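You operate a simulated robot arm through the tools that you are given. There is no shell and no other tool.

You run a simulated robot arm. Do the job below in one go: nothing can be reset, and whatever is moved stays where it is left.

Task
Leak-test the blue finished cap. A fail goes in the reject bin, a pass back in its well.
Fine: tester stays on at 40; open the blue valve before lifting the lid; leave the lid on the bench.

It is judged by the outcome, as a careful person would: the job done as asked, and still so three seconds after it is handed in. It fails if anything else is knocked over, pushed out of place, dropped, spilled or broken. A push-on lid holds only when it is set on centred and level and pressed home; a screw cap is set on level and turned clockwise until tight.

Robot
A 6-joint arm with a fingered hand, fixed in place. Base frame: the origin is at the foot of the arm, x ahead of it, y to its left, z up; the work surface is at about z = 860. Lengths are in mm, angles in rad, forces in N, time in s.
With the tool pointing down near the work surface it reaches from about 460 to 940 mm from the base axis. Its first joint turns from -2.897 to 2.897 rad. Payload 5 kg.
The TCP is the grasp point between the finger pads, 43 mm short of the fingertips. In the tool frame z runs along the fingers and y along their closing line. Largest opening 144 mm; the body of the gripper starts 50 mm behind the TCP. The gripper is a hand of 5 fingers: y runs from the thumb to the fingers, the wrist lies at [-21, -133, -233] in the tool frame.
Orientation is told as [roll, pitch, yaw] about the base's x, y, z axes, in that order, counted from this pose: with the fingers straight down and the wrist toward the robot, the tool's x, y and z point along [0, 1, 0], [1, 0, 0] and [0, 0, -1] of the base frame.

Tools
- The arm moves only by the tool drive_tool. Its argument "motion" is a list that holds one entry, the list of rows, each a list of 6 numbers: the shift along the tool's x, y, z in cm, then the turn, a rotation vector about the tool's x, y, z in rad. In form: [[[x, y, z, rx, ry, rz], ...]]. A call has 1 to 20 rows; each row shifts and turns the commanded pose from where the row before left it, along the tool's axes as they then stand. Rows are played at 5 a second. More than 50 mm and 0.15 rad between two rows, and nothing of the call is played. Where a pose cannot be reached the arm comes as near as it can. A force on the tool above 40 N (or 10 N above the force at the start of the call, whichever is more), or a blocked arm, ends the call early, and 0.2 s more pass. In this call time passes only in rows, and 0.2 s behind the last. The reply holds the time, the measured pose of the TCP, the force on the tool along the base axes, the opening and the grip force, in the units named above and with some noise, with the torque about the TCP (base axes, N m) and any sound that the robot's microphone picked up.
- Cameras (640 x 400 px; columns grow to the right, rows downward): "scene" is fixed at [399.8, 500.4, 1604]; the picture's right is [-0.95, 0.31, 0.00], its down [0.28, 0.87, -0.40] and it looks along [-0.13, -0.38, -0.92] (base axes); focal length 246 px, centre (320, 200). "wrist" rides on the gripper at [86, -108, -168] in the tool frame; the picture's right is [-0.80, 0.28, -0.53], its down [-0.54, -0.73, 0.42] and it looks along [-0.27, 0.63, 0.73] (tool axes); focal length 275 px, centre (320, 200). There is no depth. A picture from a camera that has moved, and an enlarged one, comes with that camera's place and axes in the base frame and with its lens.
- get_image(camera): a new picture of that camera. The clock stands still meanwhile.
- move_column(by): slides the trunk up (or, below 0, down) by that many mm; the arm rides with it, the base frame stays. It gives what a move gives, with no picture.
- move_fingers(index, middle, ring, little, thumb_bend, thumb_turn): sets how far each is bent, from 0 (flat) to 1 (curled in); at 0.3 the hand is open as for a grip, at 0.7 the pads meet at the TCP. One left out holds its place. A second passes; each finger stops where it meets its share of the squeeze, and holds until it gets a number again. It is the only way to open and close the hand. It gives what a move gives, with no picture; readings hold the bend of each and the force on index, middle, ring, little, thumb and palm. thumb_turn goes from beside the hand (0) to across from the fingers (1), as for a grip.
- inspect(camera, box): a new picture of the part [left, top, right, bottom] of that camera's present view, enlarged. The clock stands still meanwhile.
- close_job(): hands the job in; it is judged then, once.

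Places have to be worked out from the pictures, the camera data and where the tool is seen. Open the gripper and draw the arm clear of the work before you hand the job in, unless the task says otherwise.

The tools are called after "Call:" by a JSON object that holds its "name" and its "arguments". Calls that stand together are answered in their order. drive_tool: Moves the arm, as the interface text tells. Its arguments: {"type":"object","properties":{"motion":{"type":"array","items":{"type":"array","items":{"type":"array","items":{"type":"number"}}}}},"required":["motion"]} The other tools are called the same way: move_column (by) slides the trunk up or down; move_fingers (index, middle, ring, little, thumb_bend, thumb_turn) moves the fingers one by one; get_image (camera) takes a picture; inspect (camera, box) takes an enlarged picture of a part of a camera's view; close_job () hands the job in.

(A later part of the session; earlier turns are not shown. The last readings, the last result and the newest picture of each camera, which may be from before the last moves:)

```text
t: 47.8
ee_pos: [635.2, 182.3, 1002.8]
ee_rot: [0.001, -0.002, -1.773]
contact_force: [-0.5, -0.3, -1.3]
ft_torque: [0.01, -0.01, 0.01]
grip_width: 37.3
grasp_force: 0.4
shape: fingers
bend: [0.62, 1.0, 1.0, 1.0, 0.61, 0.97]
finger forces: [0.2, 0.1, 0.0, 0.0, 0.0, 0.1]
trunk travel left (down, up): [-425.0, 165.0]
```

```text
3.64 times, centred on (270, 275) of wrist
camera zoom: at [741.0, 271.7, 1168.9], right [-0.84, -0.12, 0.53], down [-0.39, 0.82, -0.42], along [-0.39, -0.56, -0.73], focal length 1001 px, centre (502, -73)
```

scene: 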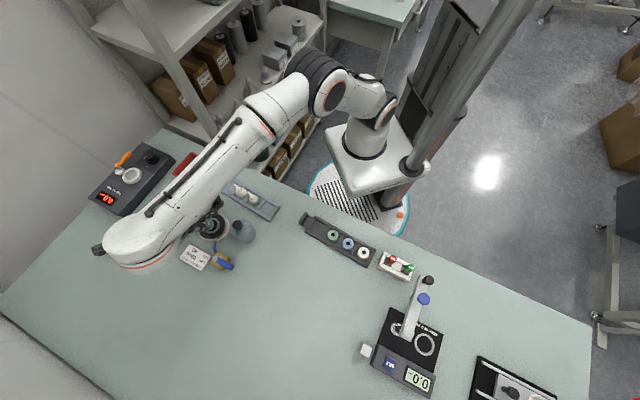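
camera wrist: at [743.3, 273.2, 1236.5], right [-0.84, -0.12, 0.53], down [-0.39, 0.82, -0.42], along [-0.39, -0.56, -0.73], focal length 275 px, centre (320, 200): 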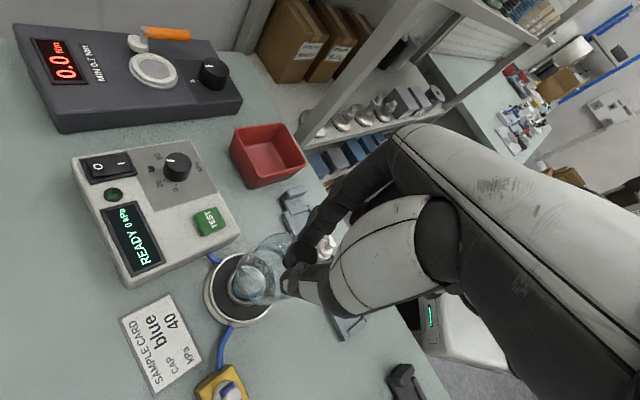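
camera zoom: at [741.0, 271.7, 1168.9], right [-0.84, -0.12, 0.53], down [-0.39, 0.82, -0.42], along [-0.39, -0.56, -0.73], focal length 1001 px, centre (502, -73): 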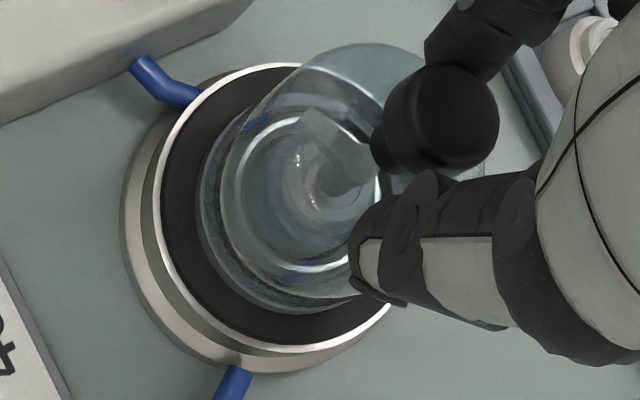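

The lid stayed put, level and centred. To press it home properly I raise, close index and thumb together, and push down on the knob's top.

Call:
{"name": "move_fingers", "arguments": {"index": 0.57, "thumb_bend": 0.56}}

Call:
{"name": "drive_tool", "arguments": {"motion": [[[0, 0, -1, 0, 0, 0], [0, 0, -2, 0, 0, 0], [0, 0, -2.5, 0, 0, 0], [0, 0, 0, 0, 0, 0]]]}}

Call:
{"name": "move_fingers", "arguments": {"index": 0.73, "thumb_bend": 0.72}}

Call:
{"name": "inspect", "arguments": {"camera": "wrist", "box": [210, 190, 370, 340]}}

```text
t: 48.8
ee_pos: [633.0, 182.6, 1002.1]
ee_rot: [0.001, 0.001, -1.772]
contact_force: [-0.2, 0.0, -0.6]
ft_torque: [0.0, 0.0, 0.01]
grip_width: 56.4
grasp_force: 0.0
shape: fingers
bend: [0.56, 1.0, 1.0, 1.0, 0.56, 0.97]
finger forces: [0.1, 0.1, 0.1, 0.1, 0.0, 0.0]
trunk travel left (down, up): [-425.0, 165.0]
```

```text
t: 49.8
ee_pos: [631.4, 182.2, 1057.6]
ee_rot: [0.0, 0.001, -1.772]
contact_force: [-0.4, -0.7, 0.3]
ft_torque: [0.0, -0.02, 0.0]
grip_width: 56.4
grasp_force: 0.1
shape: fingers
bend: [0.56, 1.0, 1.0, 1.0, 0.56, 0.97]
finger forces: [0.0, 0.0, 0.0, 0.0, 0.0, 0.0]
trunk travel left (down, up): [-425.0, 165.0]
```

```text
t: 50.8
ee_pos: [633.5, 182.6, 1058.3]
ee_rot: [-0.001, 0.0, -1.771]
contact_force: [0.6, 0.3, 0.8]
ft_torque: [-0.01, 0.02, 0.0]
grip_width: 2.2
grasp_force: 0.1
shape: fingers
bend: [0.72, 1.0, 1.0, 1.0, 0.71, 0.97]
finger forces: [0.0, 0.0, 0.0, 0.0, 0.1, 0.0]
trunk travel left (down, up): [-425.0, 165.0]
```

```text
2.67 times, centred on (290, 265) of wrist
camera zoom: at [739.1, 272.1, 1225.6], right [-0.84, -0.12, 0.53], down [-0.39, 0.82, -0.42], along [-0.39, -0.56, -0.73], focal length 734 px, centre (400, 27)
```

zoom: 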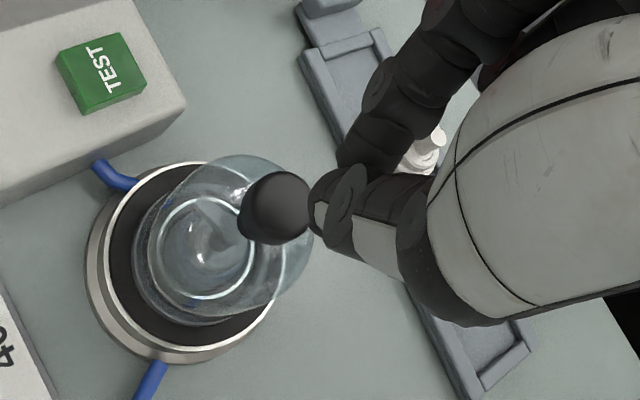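

The lid sits concentric on the gasket. I line the closed tips up over the knob and push down in small steps, watching force.

Call:
{"name": "move_fingers", "arguments": {"index": 0.76, "thumb_bend": 0.75}}

Call:
{"name": "drive_tool", "arguments": {"motion": [[[-0.2, 0.2, 1.5, 0, 0, 0], [0, 0, 1.5, 0, 0, 0], [0, 0, 0.4, 0, 0, 0], [0, 0, 0, 0, 0, 0]]]}}

Call:
{"name": "inspect", "arguments": {"camera": "wrist", "box": [210, 190, 350, 310]}}

```text
t: 51.8
ee_pos: [632.5, 182.4, 1058.2]
ee_rot: [0.001, 0.001, -1.771]
contact_force: [0.3, 0.1, -0.7]
ft_torque: [-0.01, 0.02, 0.01]
grip_width: 0.7
grasp_force: 0.1
shape: fingers
bend: [0.73, 1.0, 1.0, 1.0, 0.72, 0.97]
finger forces: [0.0, 0.0, 0.0, 0.1, 0.0, 0.0]
trunk travel left (down, up): [-425.0, 165.0]
```

```text
t: 52.8
ee_pos: [630.9, 180.6, 1022.4]
ee_rot: [0.0, -0.001, -1.769]
contact_force: [-0.5, 0.4, 0.2]
ft_torque: [0.01, -0.01, 0.02]
grip_width: 1.1
grasp_force: 0.0
shape: fingers
bend: [0.73, 1.0, 1.0, 1.0, 0.72, 0.97]
finger forces: [0.0, 0.1, 0.0, 0.1, 0.0, 0.0]
trunk travel left (down, up): [-425.0, 165.0]
```

```text
3.33 times, centred on (280, 250) of wrist
camera zoom: at [738.2, 270.7, 1190.6], right [-0.84, -0.12, 0.53], down [-0.39, 0.82, -0.42], along [-0.39, -0.56, -0.73], focal length 918 px, centre (453, 33)
```

zoom: 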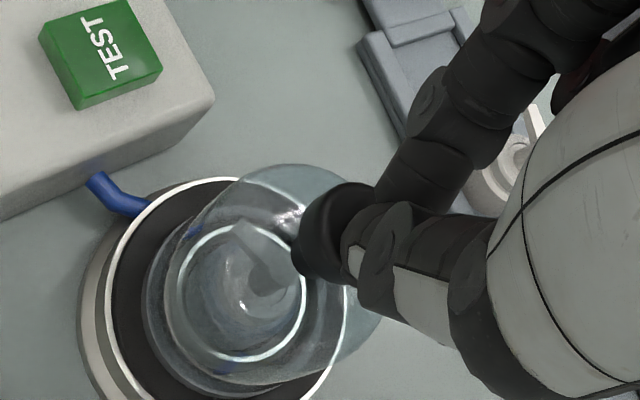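

The tips are right over the knob. I go down 1 mm at a time.

Call:
{"name": "drive_tool", "arguments": {"motion": [[[0, 0, 0.1, 0, 0, 0], [0, 0, 0.1, 0, 0, 0], [0, 0, 0.1, 0, 0, 0], [0, 0, 0.1, 0, 0, 0], [0, 0, 0, 0, 0, 0]]]}}

```text
t: 54.0
ee_pos: [630.8, 181.0, 1019.5]
ee_rot: [0.0, 0.0, -1.771]
contact_force: [1.5, 1.7, 4.2]
ft_torque: [0.1, -0.09, 0.03]
grip_width: 1.1
grasp_force: 0.1
shape: fingers
bend: [0.73, 1.0, 1.0, 1.0, 0.72, 0.97]
finger forces: [0.0, 0.0, 0.0, 0.0, 0.0, 0.1]
trunk travel left (down, up): [-425.0, 165.0]
```

Contact on the knob top at 4 N. I press further.

Call:
{"name": "drive_tool", "arguments": {"motion": [[[0, 0, 0.1, 0, 0, 0], [0, 0, 0.1, 0, 0, 0], [0, 0, 0.1, 0, 0, 0], [0, 0, 0, 0, 0, 0]]]}}

Call:
{"name": "inspect", "arguments": {"camera": "wrist", "box": [210, 190, 350, 310]}}

```text
t: 55.0
ee_pos: [631.1, 180.9, 1017.9]
ee_rot: [0.003, 0.004, -1.77]
contact_force: [0.2, 4.8, 22.2]
ft_torque: [0.33, -0.31, 0.09]
grip_width: 1.1
grasp_force: 17.2
shape: fingers
bend: [0.73, 1.0, 1.0, 1.0, 0.73, 0.97]
finger forces: [0.0, 0.0, 0.1, 0.0, 34.3, 0.1]
trunk travel left (down, up): [-425.0, 165.0]
```

```text
3.33 times, centred on (280, 250) of wrist
camera zoom: at [737.4, 271.1, 1186.2], right [-0.84, -0.12, 0.53], down [-0.39, 0.82, -0.42], along [-0.38, -0.56, -0.73], focal length 918 px, centre (453, 33)
```

zoom: 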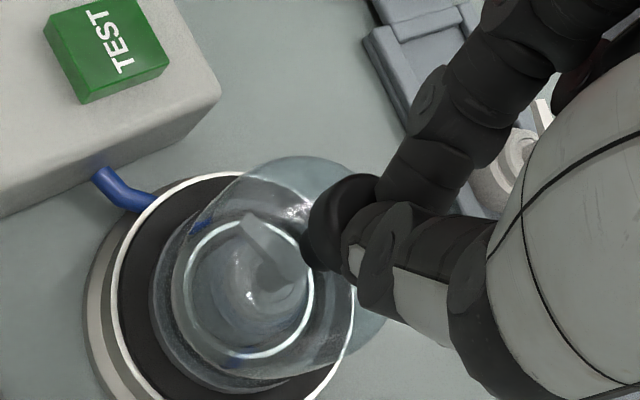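

The lid took 22 N against a solid stop: pressed home. I raise clear and rotate the hand back to yaw 0, which suits straddling the valve handle with index and thumb.

Call:
{"name": "drive_tool", "arguments": {"motion": [[[0, 0, -1, 0, 0, 0], [0, 0, -2, 0, 0, 0], [0, 0, -2.5, 0, 0, 0], [0, 0, -2.5, 0, 0, 0], [0, 0, 0, 0, 0, -0.1476], [0, 0, 0, 0, 0, -0.1476], [0, 0, 0, 0, 0, -0.1476], [0, 0, 0, 0, 0, -0.1476], [0, 0, 0, 0, 0, -0.1476], [0, 0, 0, 0, 0, -0.1476], [0, 0, 0, 0, 0, -0.1476], [0, 0, 0, 0, 0, -0.1476], [0, 0, 0, 0, 0, -0.1476], [0, 0, 0, 0, 0, -0.1476], [0, 0, 0, 0, 0, -0.1476], [0, 0, 0, 0, 0, -0.1476], [0, 0, 0, 0, 0, 0], [0, 0, 0, 0, 0, 0]]]}}

Call:
{"name": "get_image", "arguments": {"camera": "wrist"}}

Call:
{"name": "inspect", "arguments": {"camera": "scene", "box": [120, 180, 270, 280]}}

```text
t: 58.8
ee_pos: [631.8, 181.2, 1095.8]
ee_rot: [0.002, 0.0, 0.003]
contact_force: [-0.2, 0.3, 0.5]
ft_torque: [0.0, 0.03, -0.02]
grip_width: 1.1
grasp_force: 0.1
shape: fingers
bend: [0.74, 1.0, 1.0, 1.0, 0.73, 0.97]
finger forces: [0.0, 0.0, 0.0, 0.0, 0.0, 0.0]
trunk travel left (down, up): [-425.0, 165.0]
```

```text
taken
camera wrist: at [524.1, 266.4, 1263.4], right [0.29, -0.8, 0.53], down [-0.72, -0.54, -0.42], along [0.63, -0.27, -0.73], focal length 275 px, centre (320, 200)
```

wrist: 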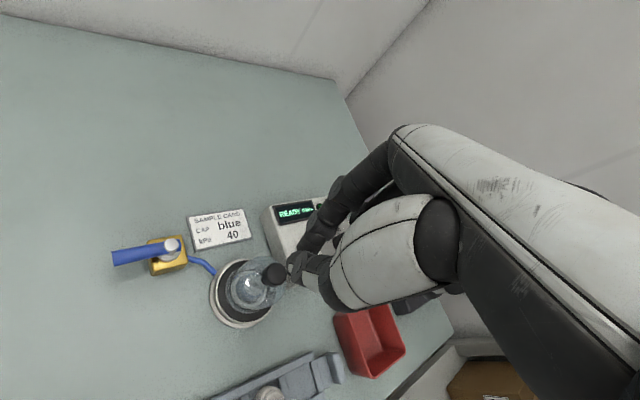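

```text
4.00 times, centred on (195, 230) of scene
camera zoom: at [399.8, 500.4, 1604.0], right [-0.95, 0.31, 0.0], down [0.28, 0.87, -0.4], along [-0.13, -0.38, -0.92], focal length 985 px, centre (820, 80)
```

zoom: 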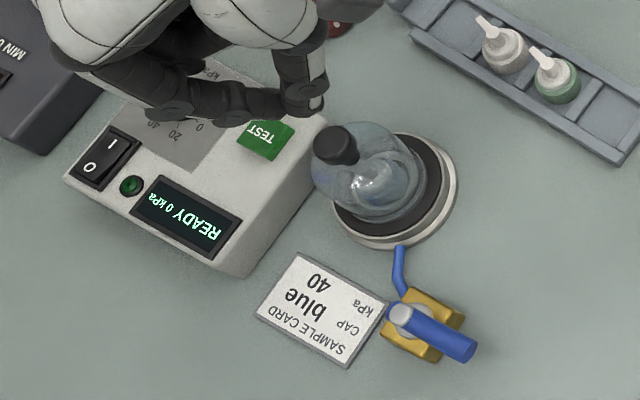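

The lid sits well. I zoom on the valve from here to fix its geometry again before approaching.

Call:
{"name": "inspect", "arguments": {"camera": "wrist", "box": [100, 220, 200, 290]}}

Call:
{"name": "inspect", "arguments": {"camera": "wrist", "box": [190, 240, 300, 340]}}

```text
5.71 times, centred on (150, 255) of wrist
camera zoom: at [524.1, 266.4, 1263.4], right [0.29, -0.8, 0.53], down [-0.72, -0.54, -0.42], along [0.63, -0.27, -0.73], focal length 1573 px, centre (1291, -114)
```

zoom: 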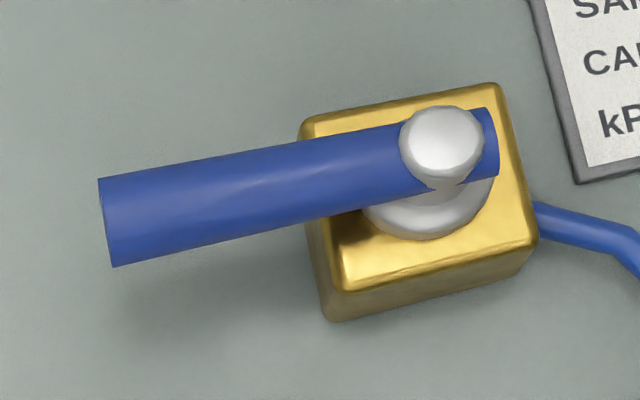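

```text
4.00 times, centred on (245, 290) of wrist
camera zoom: at [524.1, 266.4, 1263.4], right [0.29, -0.8, 0.53], down [-0.72, -0.54, -0.42], along [0.63, -0.27, -0.73], focal length 1101 px, centre (620, -160)
```

zoom: 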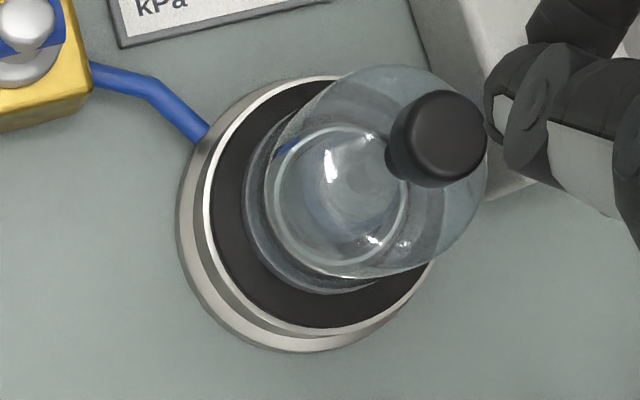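

Lid is concentric (gaps 30/32 px). The valve: pivot (637, 289.5), handle end (599.6, 328), z≈912. Before going low I check how far down the curled fingers hang.

Call:
{"name": "inspect", "arguments": {"camera": "wrist", "box": [280, 130, 440, 290]}}

Call:
{"name": "inspect", "arguments": {"camera": "scene", "box": [120, 130, 230, 230]}}

```text
2.50 times, centred on (360, 210) of wrist
camera zoom: at [524.1, 266.4, 1263.4], right [0.29, -0.8, 0.53], down [-0.72, -0.54, -0.42], along [0.63, -0.27, -0.73], focal length 688 px, centre (220, 175)
```

zoom: 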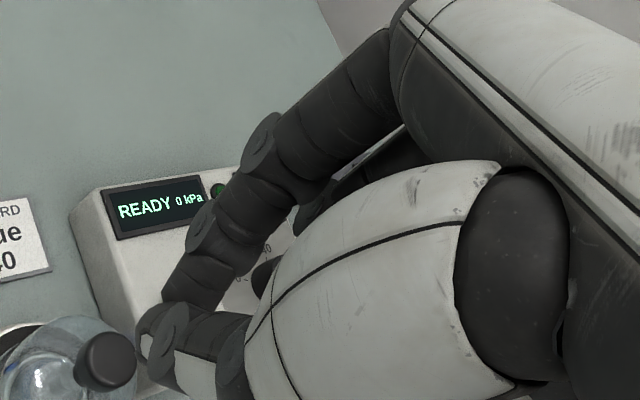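

```text
4.00 times, centred on (175, 180) of scene
camera zoom: at [399.8, 500.4, 1604.0], right [-0.95, 0.31, 0.0], down [0.28, 0.87, -0.4], along [-0.13, -0.38, -0.92], focal length 985 px, centre (900, 280)
```

zoom: 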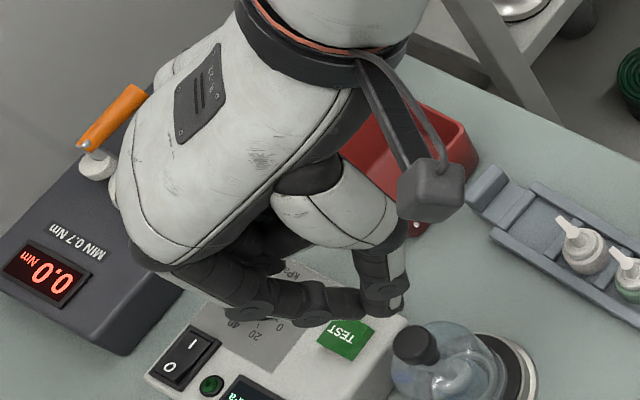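

The curled fingers reach only ~25 mm past the TCP, so with TCP at z≈958 they clear the valve top (920). I open the pinch to ~50 mm and move over the handle near its end.

Call:
{"name": "move_fingers", "arguments": {"index": 0.58, "thumb_bend": 0.57}}

Call:
{"name": "drive_tool", "arguments": {"motion": [[[2.6, -0.54, 0, 0, 0, 0], [2.6, -0.54, 0, 0, 0, 0], [2.6, -0.54, 0, 0, 0, 0], [2.6, -0.54, 0, 0, 0, 0], [2.45, -0.54, 0, 0, 0, 0], [0, 0, 3, 0, 0, 0], [0, 0, 3, 0, 0, 0], [0, 0, 3, 0, 0, 0], [0, 0, 0, 0, 0, 0], [0, 0, 0, 0, 0, 0]]]}}

Call:
{"name": "inspect", "arguments": {"camera": "wrist", "box": [180, 170, 380, 330]}}

Call:
{"name": "inspect", "arguments": {"camera": "scene", "box": [150, 200, 270, 290]}}

```text
t: 59.8
ee_pos: [632.1, 179.6, 1095.6]
ee_rot: [0.001, -0.001, 0.002]
contact_force: [0.5, -0.3, -0.1]
ft_torque: [0.01, -0.01, -0.03]
grip_width: 54.4
grasp_force: 0.2
shape: fingers
bend: [0.57, 1.0, 1.0, 1.0, 0.56, 0.97]
finger forces: [0.0, 0.0, 0.1, 0.1, 0.0, 0.0]
trunk travel left (down, up): [-425.0, 165.0]
```

```text
t: 62.0
ee_pos: [604.8, 312.5, 1005.9]
ee_rot: [0.002, 0.0, 0.0]
contact_force: [0.1, -0.4, 0.8]
ft_torque: [0.0, 0.03, 0.02]
grip_width: 54.3
grasp_force: 0.0
shape: fingers
bend: [0.57, 1.0, 1.0, 1.0, 0.56, 0.97]
finger forces: [0.1, 0.1, 0.0, 0.0, 0.0, 0.1]
trunk travel left (down, up): [-425.0, 165.0]
```

```text
2.50 times, centred on (280, 250) of wrist
camera zoom: at [496.5, 398.7, 1172.7], right [0.28, -0.8, 0.53], down [-0.73, -0.54, -0.42], along [0.63, -0.27, -0.73], focal length 688 px, centre (420, 75)
```

zoom: 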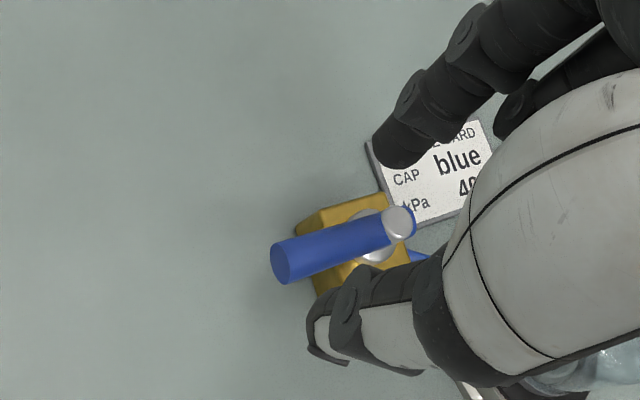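

```text
4.44 times, centred on (210, 245) of scene
camera zoom: at [399.8, 500.4, 1604.0], right [-0.95, 0.31, 0.0], down [0.28, 0.87, -0.4], along [-0.13, -0.38, -0.92], focal length 1095 px, centre (809, 0)
```

zoom: 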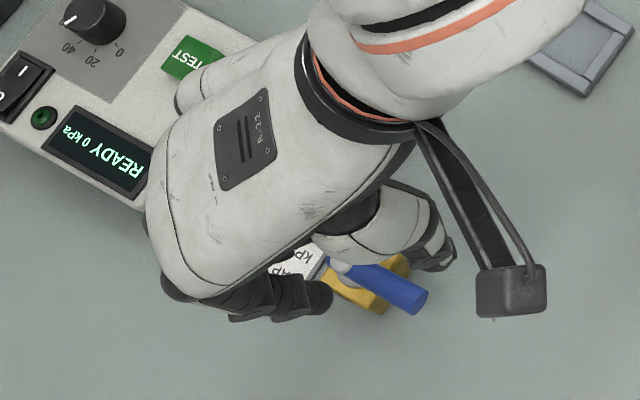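

The tips straddle the handle as planned. I lower to TCP z≈958.

Call:
{"name": "drive_tool", "arguments": {"motion": [[[0, 0, 1.6, 0, 0, 0], [0, 0, 1.6, 0, 0, 0], [0, 0, 1.0, 0, 0, 0], [0, 0, 0.5, 0, 0, 0], [0, 0, 0, 0, 0, 0]]]}}

Call:
{"name": "inspect", "arguments": {"camera": "wrist", "box": [200, 170, 380, 330]}}

Call:
{"name": "inspect", "arguments": {"camera": "scene", "box": [180, 220, 270, 290]}}

```text
t: 63.2
ee_pos: [605.6, 311.4, 957.8]
ee_rot: [0.0, 0.0, 0.0]
contact_force: [0.8, 0.4, 0.2]
ft_torque: [0.0, -0.03, -0.01]
grip_width: 54.8
grasp_force: 0.1
shape: fingers
bend: [0.57, 1.0, 1.0, 1.0, 0.56, 0.97]
finger forces: [0.0, 0.1, 0.0, 0.1, 0.1, 0.0]
trunk travel left (down, up): [-425.0, 165.0]
```

```text
2.50 times, centred on (290, 250) of wrist
camera zoom: at [496.8, 397.5, 1125.2], right [0.28, -0.8, 0.53], down [-0.73, -0.54, -0.42], along [0.63, -0.27, -0.73], focal length 688 px, centre (395, 75)
```

zoom: 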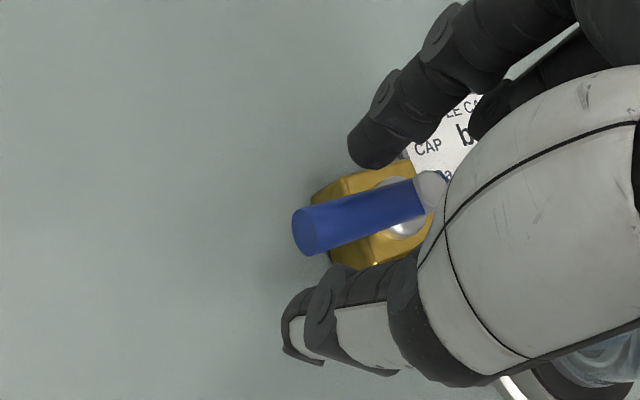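

```text
5.71 times, centred on (225, 255) of scene
camera zoom: at [399.8, 500.4, 1604.0], right [-0.95, 0.31, 0.0], down [0.28, 0.87, -0.4], along [-0.13, -0.38, -0.92], focal length 1408 px, centre (863, -114)
```

zoom: 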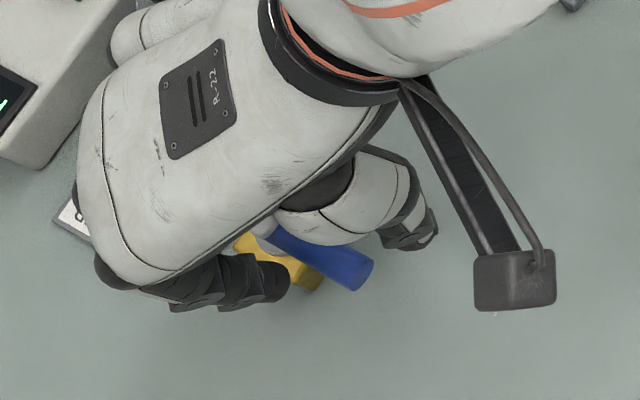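

The handle is between index and thumb. I push toward +x with the thumb in small moves along the arc (clockwise, away from the chamber), watching the force.

Call:
{"name": "drive_tool", "arguments": {"motion": [[[0.1, 0.5, 0, 0, 0, 0], [0.1, 0.5, 0, 0, 0, 0], [0.1, 0.4, 0, 0, 0, 0], [0.1, 0.3, 0, 0, 0, 0], [0, 0, 0, 0, 0, 0]]]}}

Call:
{"name": "inspect", "arguments": {"camera": "wrist", "box": [200, 170, 380, 330]}}

```text
t: 64.4
ee_pos: [622.6, 314.8, 957.6]
ee_rot: [-0.002, 0.002, 0.001]
contact_force: [0.4, 0.0, 1.0]
ft_torque: [0.0, -0.01, 0.01]
grip_width: 54.7
grasp_force: 0.0
shape: fingers
bend: [0.57, 1.0, 1.0, 1.0, 0.56, 0.97]
finger forces: [0.1, 0.1, 0.0, 0.0, 0.0, 0.0]
trunk travel left (down, up): [-425.0, 165.0]
```

```text
2.50 times, centred on (290, 250) of wrist
camera zoom: at [513.7, 400.1, 1125.2], right [0.28, -0.8, 0.53], down [-0.73, -0.54, -0.42], along [0.63, -0.27, -0.73], focal length 688 px, centre (395, 75)
```

zoom: 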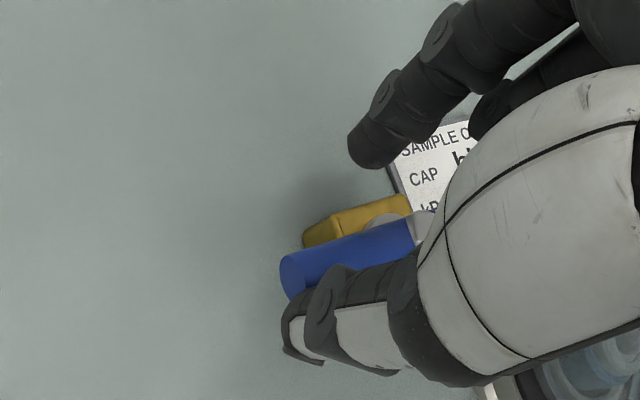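

The thumb has just reached the handle without force. I push on in 3 mm steps.

Call:
{"name": "drive_tool", "arguments": {"motion": [[[0.1, 0.3, 0, 0, 0, 0], [0.1, 0.3, 0, 0, 0, 0], [0.1, 0.3, 0, 0, 0, 0], [0, 0, 0, 0, 0, 0]]]}}

Call:
{"name": "inspect", "arguments": {"camera": "wrist", "box": [200, 170, 380, 330]}}

Call:
{"name": "inspect", "arguments": {"camera": "scene", "box": [180, 220, 270, 290]}}

```text
t: 65.4
ee_pos: [630.6, 318.0, 958.9]
ee_rot: [0.0, -0.001, 0.001]
contact_force: [-1.1, 0.1, 1.7]
ft_torque: [0.0, 0.04, -0.03]
grip_width: 56.9
grasp_force: 0.5
shape: fingers
bend: [0.57, 1.0, 1.0, 1.0, 0.55, 0.97]
finger forces: [0.0, 0.0, 0.0, 0.0, 1.2, 0.1]
trunk travel left (down, up): [-425.0, 165.0]
```

```text
2.50 times, centred on (290, 250) of wrist
camera zoom: at [523.0, 403.7, 1125.4], right [0.28, -0.8, 0.53], down [-0.73, -0.54, -0.42], along [0.63, -0.27, -0.73], focal length 688 px, centre (395, 75)
```

zoom: 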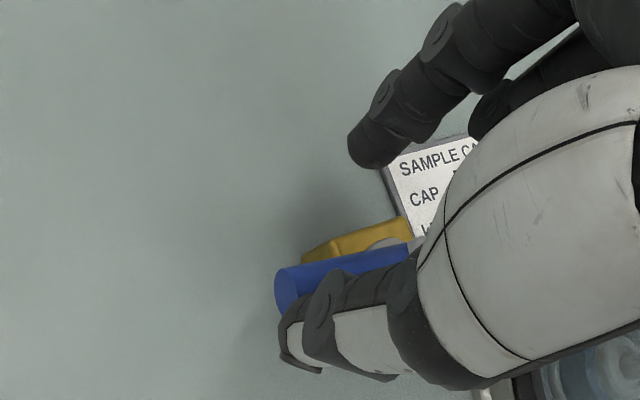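

```text
5.71 times, centred on (225, 255) of scene
camera zoom: at [399.8, 500.4, 1604.0], right [-0.95, 0.31, 0.0], down [0.28, 0.87, -0.4], along [-0.13, -0.38, -0.92], focal length 1408 px, centre (863, -114)
```

zoom: 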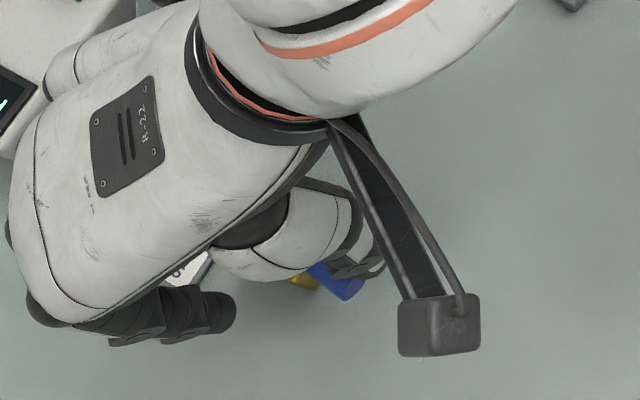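

The handle end moved with only ~1 N, so it turns this way. I continue along the arc.

Call:
{"name": "drive_tool", "arguments": {"motion": [[[0.15, 0.4, 0, 0, 0, 0], [0.15, 0.4, 0, 0, 0, 0], [0.1, 0.4, 0, 0, 0, 0], [0.1, 0.4, 0, 0, 0, 0], [0, 0, 0, 0, 0, 0]]]}}

Call:
{"name": "inspect", "arguments": {"camera": "wrist", "box": [200, 170, 380, 330]}}

Call:
{"name": "inspect", "arguments": {"camera": "scene", "box": [180, 220, 270, 290]}}

```text
t: 66.6
ee_pos: [647.0, 322.0, 958.3]
ee_rot: [-0.001, 0.0, 0.001]
contact_force: [-1.2, 0.8, 1.5]
ft_torque: [0.08, 0.07, -0.03]
grip_width: 57.5
grasp_force: 1.1
shape: fingers
bend: [0.57, 1.0, 1.0, 1.0, 0.55, 0.97]
finger forces: [0.0, 0.0, 0.1, 0.0, 1.9, 0.1]
trunk travel left (down, up): [-425.0, 165.0]
```

```text
2.50 times, centred on (290, 250) of wrist
camera zoom: at [538.7, 407.6, 1125.8], right [0.28, -0.8, 0.53], down [-0.72, -0.54, -0.42], along [0.63, -0.27, -0.73], focal length 688 px, centre (395, 75)
```

zoom: 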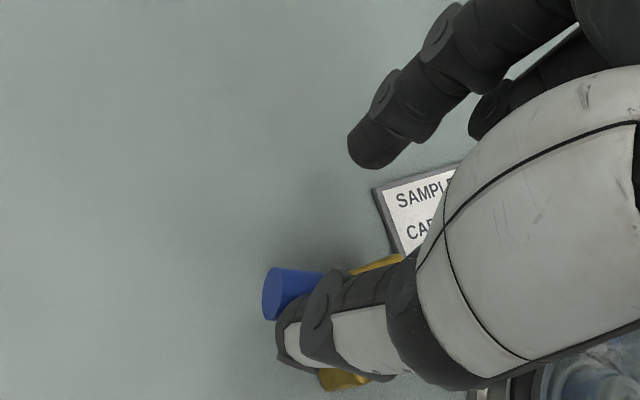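

```text
5.71 times, centred on (225, 255) of scene
camera zoom: at [399.8, 500.4, 1604.0], right [-0.95, 0.31, 0.0], down [0.28, 0.87, -0.4], along [-0.13, -0.38, -0.92], focal length 1408 px, centre (863, -114)
```

zoom: 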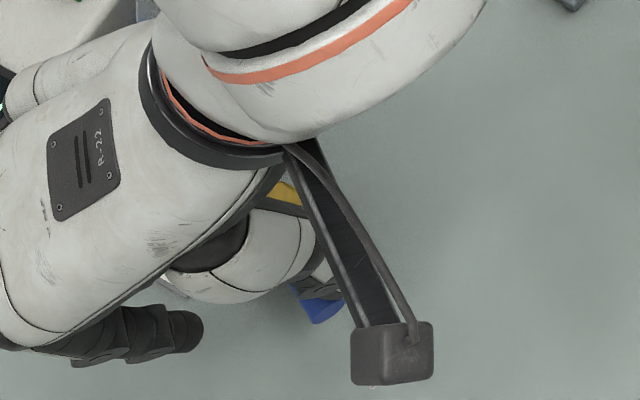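

The handle is at about 112° now (from 134°), turning freely. I keep pushing mostly along +x.

Call:
{"name": "drive_tool", "arguments": {"motion": [[[0.05, 0.5, 0, 0, 0, 0], [0, 0.5, 0, 0, 0, 0], [0, 0.5, 0, 0, 0, 0], [0, 0.5, 0, 0, 0, 0], [0, 0.5, 0, 0, 0, 0], [0, 0, 0, 0, 0, 0]]]}}

Call:
{"name": "inspect", "arguments": {"camera": "wrist", "box": [200, 190, 380, 350]}}

Call:
{"name": "inspect", "arguments": {"camera": "scene", "box": [180, 220, 270, 290]}}

```text
t: 68.0
ee_pos: [673.2, 322.8, 957.6]
ee_rot: [0.002, 0.002, -0.001]
contact_force: [-1.9, 1.2, 4.3]
ft_torque: [0.09, 0.24, -0.04]
grip_width: 56.8
grasp_force: 3.1
shape: fingers
bend: [0.57, 1.0, 1.0, 1.0, 0.55, 0.97]
finger forces: [0.0, 0.0, 0.1, 0.0, 4.3, 0.0]
trunk travel left (down, up): [-425.0, 165.0]
```

```text
2.50 times, centred on (290, 270) of wrist
camera zoom: at [564.9, 408.3, 1125.2], right [0.28, -0.8, 0.53], down [-0.72, -0.54, -0.42], along [0.63, -0.27, -0.73], focal length 688 px, centre (395, 25)
```

zoom: 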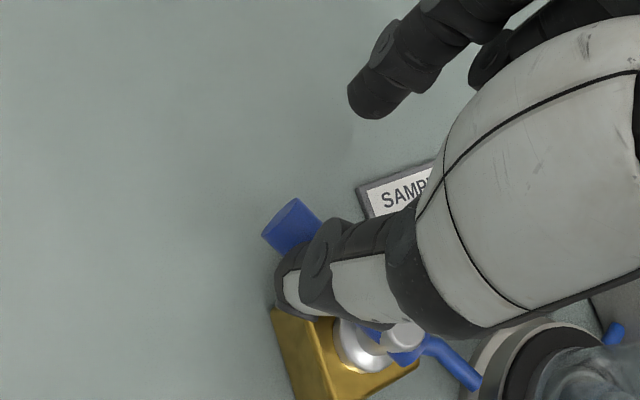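

```text
5.71 times, centred on (225, 255) of scene
camera zoom: at [399.8, 500.4, 1604.0], right [-0.95, 0.31, 0.0], down [0.28, 0.87, -0.4], along [-0.13, -0.38, -0.92], focal length 1408 px, centre (863, -114)
```

zoom: 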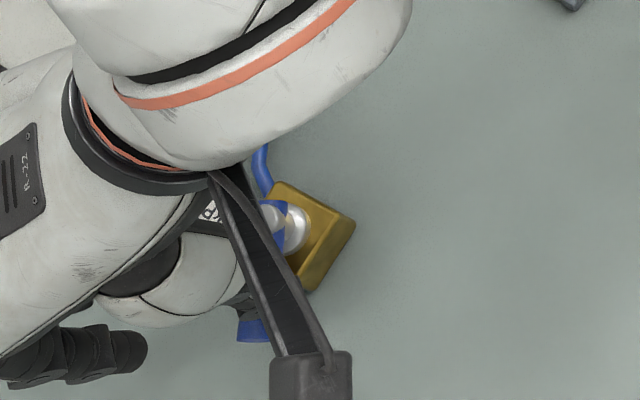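

The handle is at ~77° and the valve body hasn't moved. I push on toward 44°.

Call:
{"name": "drive_tool", "arguments": {"motion": [[[-0.1, 0.4, 0, 0, 0, 0], [-0.1, 0.4, 0, 0, 0, 0], [-0.1, 0.4, 0, 0, 0, 0], [0, 0, 0, 0, 0, 0]]]}}

Call:
{"name": "inspect", "arguments": {"camera": "wrist", "box": [200, 190, 380, 350]}}

Call:
{"name": "inspect", "arguments": {"camera": "scene", "box": [180, 220, 270, 290]}}

```text
t: 69.0
ee_pos: [683.8, 319.6, 958.1]
ee_rot: [-0.001, 0.002, 0.001]
contact_force: [-0.9, 0.6, 2.3]
ft_torque: [0.08, 0.14, -0.05]
grip_width: 56.9
grasp_force: 1.9
shape: fingers
bend: [0.57, 1.0, 1.0, 1.0, 0.55, 0.97]
finger forces: [0.0, 0.0, 0.1, 0.0, 3.1, 0.0]
trunk travel left (down, up): [-425.0, 165.0]
```

```text
2.50 times, centred on (290, 270) of wrist
camera zoom: at [575.8, 405.3, 1125.4], right [0.28, -0.8, 0.53], down [-0.73, -0.54, -0.42], along [0.63, -0.27, -0.73], focal length 688 px, centre (395, 25)
```

zoom: 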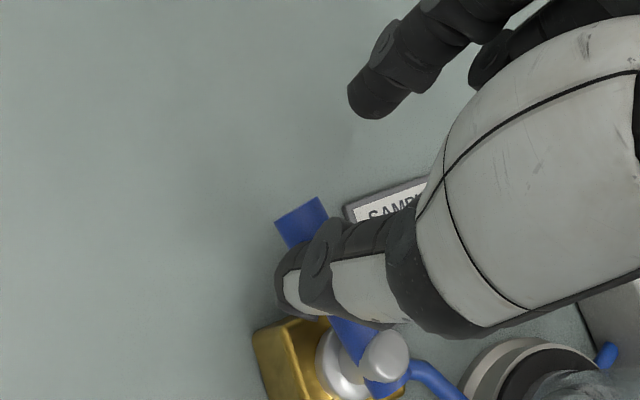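

```text
5.71 times, centred on (225, 255) of scene
camera zoom: at [399.8, 500.4, 1604.0], right [-0.95, 0.31, 0.0], down [0.28, 0.87, -0.4], along [-0.13, -0.38, -0.92], focal length 1408 px, centre (863, -114)
```

zoom: 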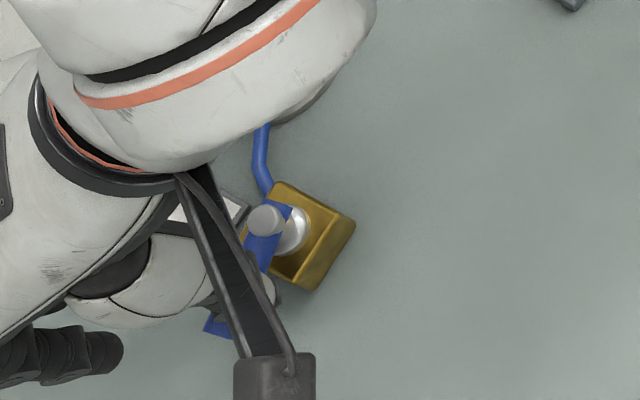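

At about 57° now; roughly 13° to go to be square to the pipe. I continue with slightly more -y.

Call:
{"name": "drive_tool", "arguments": {"motion": [[[-0.2, 0.35, 0, 0, 0, 0], [-0.2, 0.35, 0, 0, 0, 0], [-0.2, 0.35, 0, 0, 0, 0], [0, 0, 0, 0, 0, 0]]]}}

Call:
{"name": "inspect", "arguments": {"camera": "wrist", "box": [200, 190, 380, 350]}}

Call:
{"name": "inspect", "arguments": {"camera": "scene", "box": [170, 220, 260, 290]}}

```text
t: 70.0
ee_pos: [694.3, 313.4, 957.8]
ee_rot: [0.0, 0.001, 0.002]
contact_force: [-3.9, 3.4, 3.6]
ft_torque: [0.14, 0.31, -0.12]
grip_width: 60.0
grasp_force: 3.4
shape: fingers
bend: [0.57, 1.0, 1.0, 1.0, 0.54, 0.96]
finger forces: [0.1, 0.1, 0.0, 0.1, 6.2, 0.0]
trunk travel left (down, up): [-425.0, 165.0]
```

```text
2.50 times, centred on (290, 270) of wrist
camera zoom: at [586.1, 400.0, 1125.7], right [0.28, -0.8, 0.53], down [-0.72, -0.54, -0.42], along [0.63, -0.27, -0.73], focal length 688 px, centre (395, 25)
```

zoom: 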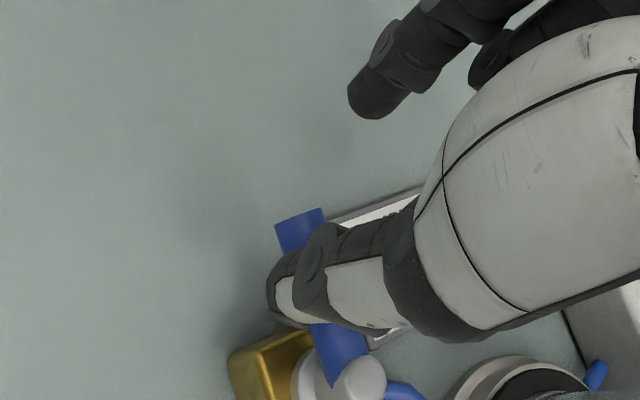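

```text
5.71 times, centred on (215, 255) of scene
camera zoom: at [399.8, 500.4, 1604.0], right [-0.95, 0.31, 0.0], down [0.28, 0.87, -0.4], along [-0.13, -0.38, -0.92], focal length 1408 px, centre (920, -114)
```

zoom: 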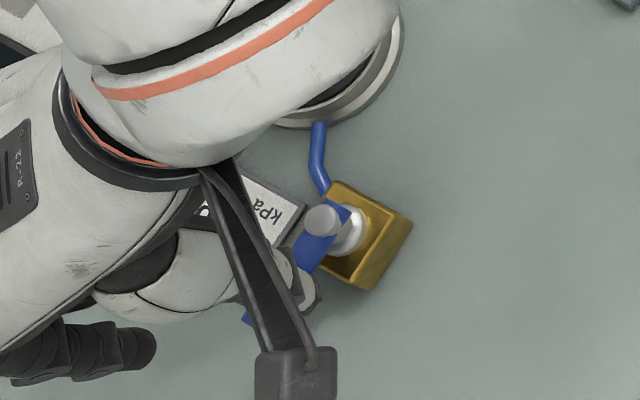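

Force on the thumb rises to 6 N at about 46°, so the handle seems to be at its closed stop, square to the pipe. I back the thumb off and raise to look.

Call:
{"name": "drive_tool", "arguments": {"motion": [[[0.2, -0.4, 0, 0, 0, 0], [0.2, -0.4, 0, 0, 0, 0], [0, 0, -1, 0, 0, 0], [0, 0, -3, 0, 0, 0], [0, 0, -4, 0, 0, 0], [0, 0, -4, 0, 0, 0], [0, 0, 0, 0, 0, 0]]]}}

Call:
{"name": "get_image", "arguments": {"camera": "wrist"}}

Call:
{"name": "inspect", "arguments": {"camera": "wrist", "box": [190, 240, 310, 350]}}

Call:
{"name": "inspect", "arguments": {"camera": "scene", "box": [170, 210, 260, 290]}}

```text
t: 71.6
ee_pos: [687.5, 317.6, 1079.8]
ee_rot: [0.001, 0.0, 0.003]
contact_force: [0.7, -0.3, 0.1]
ft_torque: [0.04, -0.02, 0.0]
grip_width: 55.2
grasp_force: 0.0
shape: fingers
bend: [0.57, 1.0, 1.0, 1.0, 0.56, 0.97]
finger forces: [0.2, 0.0, 0.0, 0.0, 0.1, 0.1]
trunk travel left (down, up): [-425.0, 165.0]
```

```text
taken
camera wrist: at [578.5, 403.8, 1248.2], right [0.29, -0.8, 0.53], down [-0.73, -0.54, -0.42], along [0.63, -0.27, -0.73], focal length 275 px, centre (320, 200)
```

wrist: 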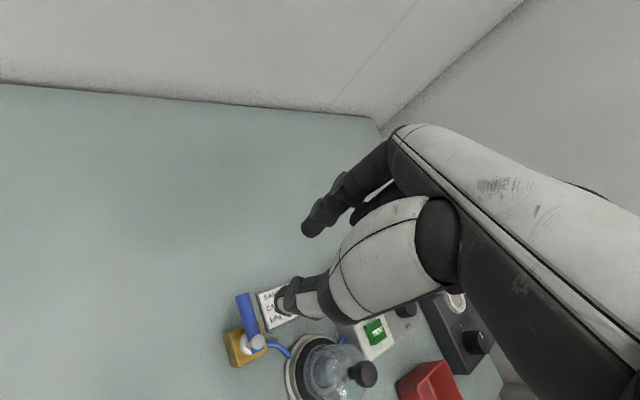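

```text
3.64 times, centred on (250, 295) of wrist
camera zoom: at [578.5, 403.8, 1248.2], right [0.29, -0.8, 0.53], down [-0.73, -0.54, -0.42], along [0.63, -0.27, -0.73], focal length 1001 px, centre (574, -146)
```

zoom: 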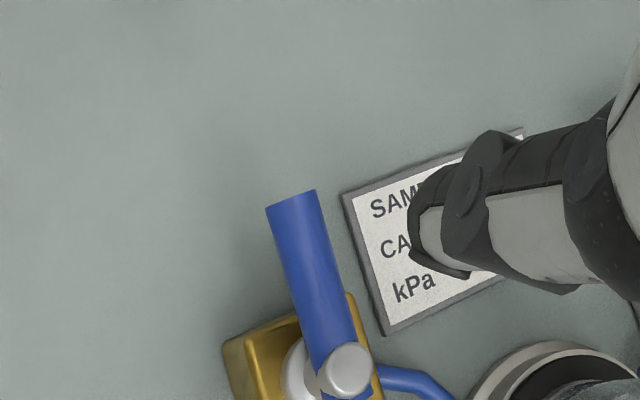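

```text
5.00 times, centred on (215, 250) of scene
camera zoom: at [399.8, 500.4, 1604.0], right [-0.95, 0.31, 0.0], down [0.28, 0.87, -0.4], along [-0.13, -0.38, -0.92], focal length 1232 px, centre (845, -50)
```

zoom: 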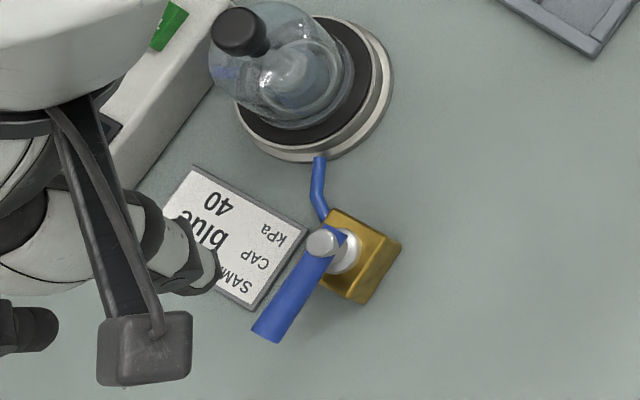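

The valve handle is now square to the pipe (closed, ~88° turned) and the valve body is where it was. Next the TEST button, at about (716.5, 125, 918): I close the pinch, rotate to yaw -90° (keeps the curled fingers away from the dial) and move above it.

Call:
{"name": "move_fingers", "arguments": {"index": 0.76, "thumb_bend": 0.75}}

Call:
{"name": "drive_tool", "arguments": {"motion": [[[0, 0, -1, 0, 0, 0.1428], [0, 0, 0, 0, 0, 0.1428], [0, 0, 0, 0, 0, 0.1428], [0, 0, 0, 0, 0, 0.1428], [0, 0, 0, 0, 0, 0.1428], [0, 0, 0, 0, 0, 0.1428], [0, 0, 0, 0, 0, 0.1428], [0, 0, 0, 0, 0, 0.1428], [0, 0, 0, 0, 0, 0.1428], [0, 0, 0, 0, 0, 0.1428], [0, 0, 0, 0, 0, 0.1428], [0, 0, 0, 0, 0, 0]]]}}

Call:
{"name": "drive_tool", "arguments": {"motion": [[[0.3, 3.2, 0, 0, 0, 0], [0.3, 3.2, 0, 0, 0, 0], [0.3, 3.2, 0, 0, 0, 0], [0.3, 3.2, 0, 0, 0, 0], [0.3, 3.2, 0, 0, 0, 0], [0.3, 3.0, 0, 0, 0, 0], [0, 0, 2.5, 0, 0, 0], [0, 0, 2.5, 0, 0, 0], [0, 0, 0, 0, 0, 0], [0, 0, 0, 0, 0, 0]]]}}

Call:
{"name": "get_image", "arguments": {"camera": "wrist"}}

Call:
{"name": "inspect", "arguments": {"camera": "wrist", "box": [200, 190, 340, 310]}}

```text
t: 72.6
ee_pos: [687.5, 318.4, 1080.5]
ee_rot: [0.0, 0.001, 0.002]
contact_force: [0.1, 0.4, -0.2]
ft_torque: [0.04, 0.03, -0.02]
grip_width: 1.0
grasp_force: 0.0
shape: fingers
bend: [0.73, 1.0, 1.0, 1.0, 0.72, 0.97]
finger forces: [0.0, 0.0, 0.1, 0.2, 0.1, 0.0]
trunk travel left (down, up): [-425.0, 165.0]
```

```text
t: 75.2
ee_pos: [665.8, 330.0, 1053.2]
ee_rot: [0.02, 0.022, -1.393]
contact_force: [-0.1, 0.1, 0.8]
ft_torque: [0.04, 0.0, 0.0]
grip_width: 1.1
grasp_force: 0.1
shape: fingers
bend: [0.73, 1.0, 1.0, 1.0, 0.72, 0.97]
finger forces: [0.0, 0.0, 0.0, 0.0, 0.1, 0.0]
out of reach, approached as far as the arm can: row 9, 10, 11
trunk travel left (down, up): [-425.0, 165.0]
```

```text
t: 77.4
ee_pos: [708.4, 146.3, 1002.3]
ee_rot: [0.015, 0.021, -1.443]
contact_force: [-0.3, 0.0, -0.3]
ft_torque: [0.0, -0.03, -0.02]
grip_width: 1.3
grasp_force: 0.2
shape: fingers
bend: [0.73, 1.0, 1.0, 1.0, 0.72, 0.97]
finger forces: [0.0, 0.0, 0.1, 0.1, 0.1, 0.0]
trunk travel left (down, up): [-425.0, 165.0]
```

```text
taken
camera wrist: at [779.1, 261.2, 1173.2], right [-0.76, -0.4, 0.52], down [-0.62, 0.66, -0.42], along [-0.18, -0.64, -0.75], focal length 275 px, centre (320, 200)
```

wrist: 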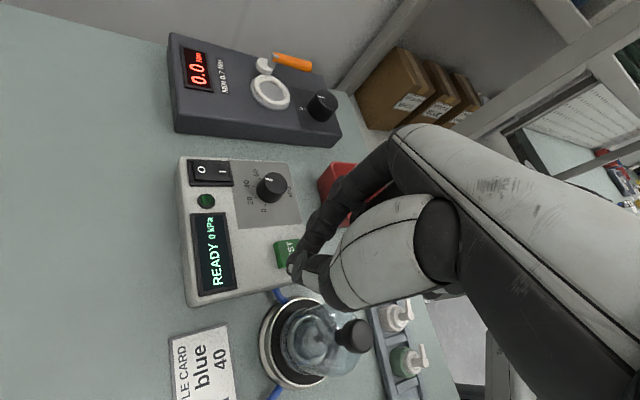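

```text
3.33 times, centred on (270, 250) of wrist
camera zoom: at [779.1, 261.2, 1173.2], right [-0.76, -0.4, 0.52], down [-0.62, 0.66, -0.42], along [-0.18, -0.64, -0.75], focal length 918 px, centre (487, 33)
```

zoom: 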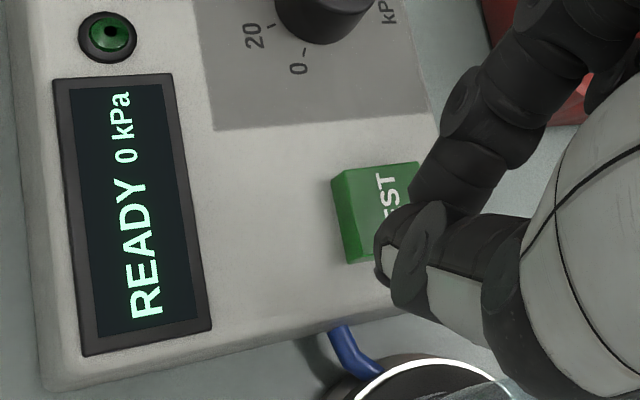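

The far turn hit the arm's reach limit, leaving yaw -1.44 and a ~1° tilt, but nothing was touched. I level the tool and shift so the closed tips stand over the TEST button, staying above it.

Call:
{"name": "drive_tool", "arguments": {"motion": [[[-0.4, 1.1, 0, -0.0175, 0.0189, 0], [-0.4, 1.1, 0, 0, 0, 0], [0, 0, 0.8, 0, 0, 0], [0, 0, 0, 0, 0, 0], [0, 0, 0, 0, 0, 0]]]}}

Call:
{"name": "inspect", "arguments": {"camera": "wrist", "box": [220, 190, 340, 300]}}

Call:
{"name": "inspect", "arguments": {"camera": "scene", "box": [110, 150, 240, 260]}}

```text
t: 78.6
ee_pos: [704.5, 121.6, 991.0]
ee_rot: [0.035, 0.003, -1.444]
contact_force: [-0.4, -0.2, -0.7]
ft_torque: [-0.01, -0.02, -0.02]
grip_width: 1.0
grasp_force: 0.0
shape: fingers
bend: [0.73, 1.0, 1.0, 1.0, 0.72, 0.97]
finger forces: [0.0, 0.0, 0.0, 0.0, 0.1, 0.0]
trunk travel left (down, up): [-425.0, 165.0]
```

```text
3.64 times, centred on (280, 245) of wrist
camera zoom: at [771.3, 238.5, 1162.2], right [-0.77, -0.39, 0.51], down [-0.62, 0.66, -0.44], along [-0.16, -0.65, -0.74], focal length 1001 px, centre (466, 36)
```

zoom: 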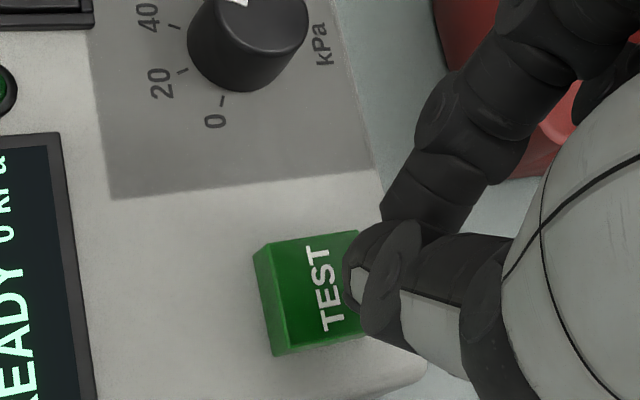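

```text
3.64 times, centred on (175, 205) of scene
camera zoom: at [399.8, 500.4, 1604.0], right [-0.95, 0.31, 0.0], down [0.28, 0.87, -0.4], along [-0.13, -0.38, -0.92], focal length 896 px, centre (847, 182)
```

zoom: 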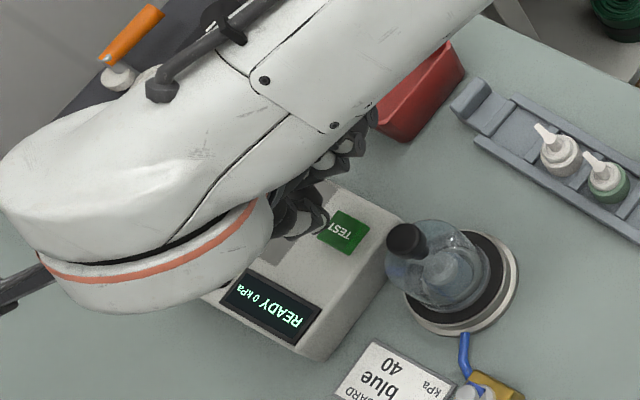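

My leveling used the wrong axis; the exact fix is (rx -0.003, ry -0.035). The closed tips project right onto the TEST button, so I level and lower to just above it.

Call:
{"name": "drive_tool", "arguments": {"motion": [[[0, 0, 0, -0.003, -0.035, 0], [0.05, -0.1, 0.8, 0, 0, 0], [0, 0, 0.8, 0, 0, 0], [0, 0, 0.3, 0, 0, 0], [0, 0, 0, 0, 0, 0]]]}}

Call:
{"name": "inspect", "arguments": {"camera": "wrist", "box": [220, 190, 340, 300]}}

```text
t: 79.8
ee_pos: [705.0, 123.2, 971.5]
ee_rot: [0.001, 0.001, -1.444]
contact_force: [0.7, 0.3, 0.9]
ft_torque: [0.02, -0.01, 0.0]
grip_width: 1.2
grasp_force: 0.0
shape: fingers
bend: [0.73, 1.0, 1.0, 1.0, 0.72, 0.97]
finger forces: [0.1, 0.1, 0.0, 0.0, 0.0, 0.0]
trunk travel left (down, up): [-425.0, 165.0]
```

```text
3.64 times, centred on (280, 245) of wrist
camera zoom: at [778.1, 242.4, 1139.6], right [-0.75, -0.38, 0.53], down [-0.63, 0.65, -0.42], along [-0.19, -0.65, -0.73], focal length 1001 px, centre (466, 36)
```

zoom: 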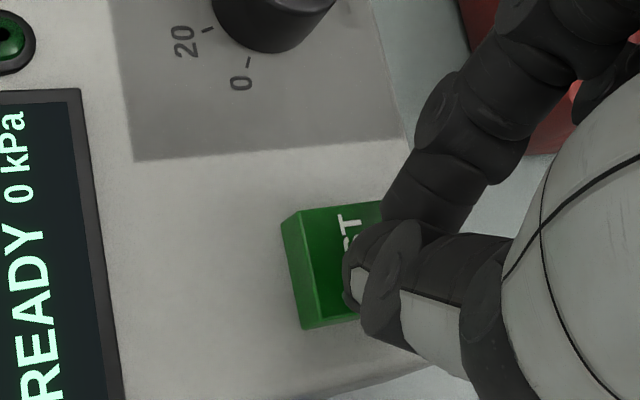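

Level again and the tips are over the button. I press down in 1 mm steps.

Call:
{"name": "drive_tool", "arguments": {"motion": [[[0, 0, 0.1, 0, 0, 0], [0, 0, 0.1, 0, 0, 0], [0, 0, 0.1, 0, 0, 0], [0, 0, 0.1, 0, 0, 0], [0, 0, 0.1, 0, 0, 0]]]}}

Call:
{"name": "inspect", "arguments": {"camera": "wrist", "box": [160, 190, 340, 330]}}

```text
t: 81.0
ee_pos: [706.0, 124.2, 966.8]
ee_rot: [0.0, 0.002, -1.442]
contact_force: [-0.1, 0.4, 0.1]
ft_torque: [0.01, 0.0, -0.01]
grip_width: 1.0
grasp_force: 0.0
shape: fingers
bend: [0.73, 1.0, 1.0, 1.0, 0.72, 0.97]
finger forces: [0.0, 0.0, 0.0, 0.0, 0.0, 0.1]
trunk travel left (down, up): [-425.0, 165.0]
```

```text
2.86 times, centred on (250, 260) of wrist
camera zoom: at [777.8, 242.5, 1134.4], right [-0.75, -0.38, 0.53], down [-0.63, 0.65, -0.42], along [-0.19, -0.65, -0.73], focal length 786 px, centre (520, 29)
```

zoom: 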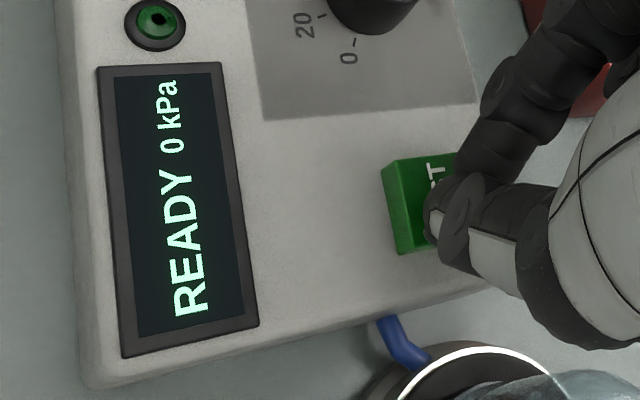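

No contact yet; I keep lowering in 1 mm steps.

Call:
{"name": "drive_tool", "arguments": {"motion": [[[0, 0, 0.1, 0, 0, 0], [0, 0, 0.1, 0, 0, 0], [0, 0, 0.1, 0, 0, 0], [0, 0, 0.1, 0, 0, 0]]]}}

Call:
{"name": "inspect", "arguments": {"camera": "wrist", "box": [160, 190, 340, 330]}}

```text
t: 82.0
ee_pos: [704.9, 122.6, 962.3]
ee_rot: [-0.001, 0.003, -1.444]
contact_force: [-0.2, -0.2, -0.1]
ft_torque: [-0.01, -0.02, -0.02]
grip_width: 1.2
grasp_force: 0.1
shape: fingers
bend: [0.73, 1.0, 1.0, 1.0, 0.72, 0.97]
finger forces: [0.0, 0.1, 0.0, 0.0, 0.1, 0.1]
trunk travel left (down, up): [-425.0, 165.0]
```

```text
2.86 times, centred on (250, 260) of wrist
camera zoom: at [777.5, 241.7, 1130.1], right [-0.75, -0.38, 0.53], down [-0.63, 0.65, -0.42], along [-0.19, -0.65, -0.73], focal length 786 px, centre (520, 29)
```

zoom: 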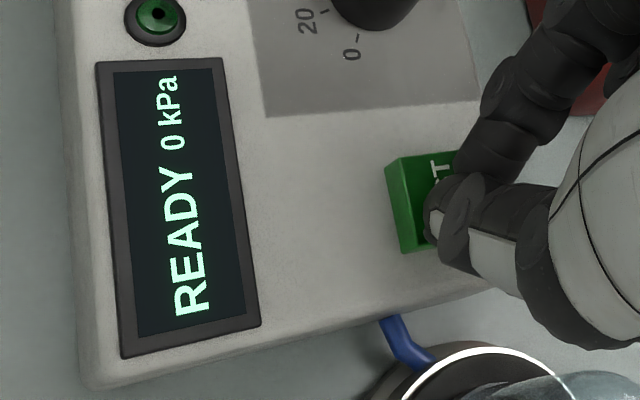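

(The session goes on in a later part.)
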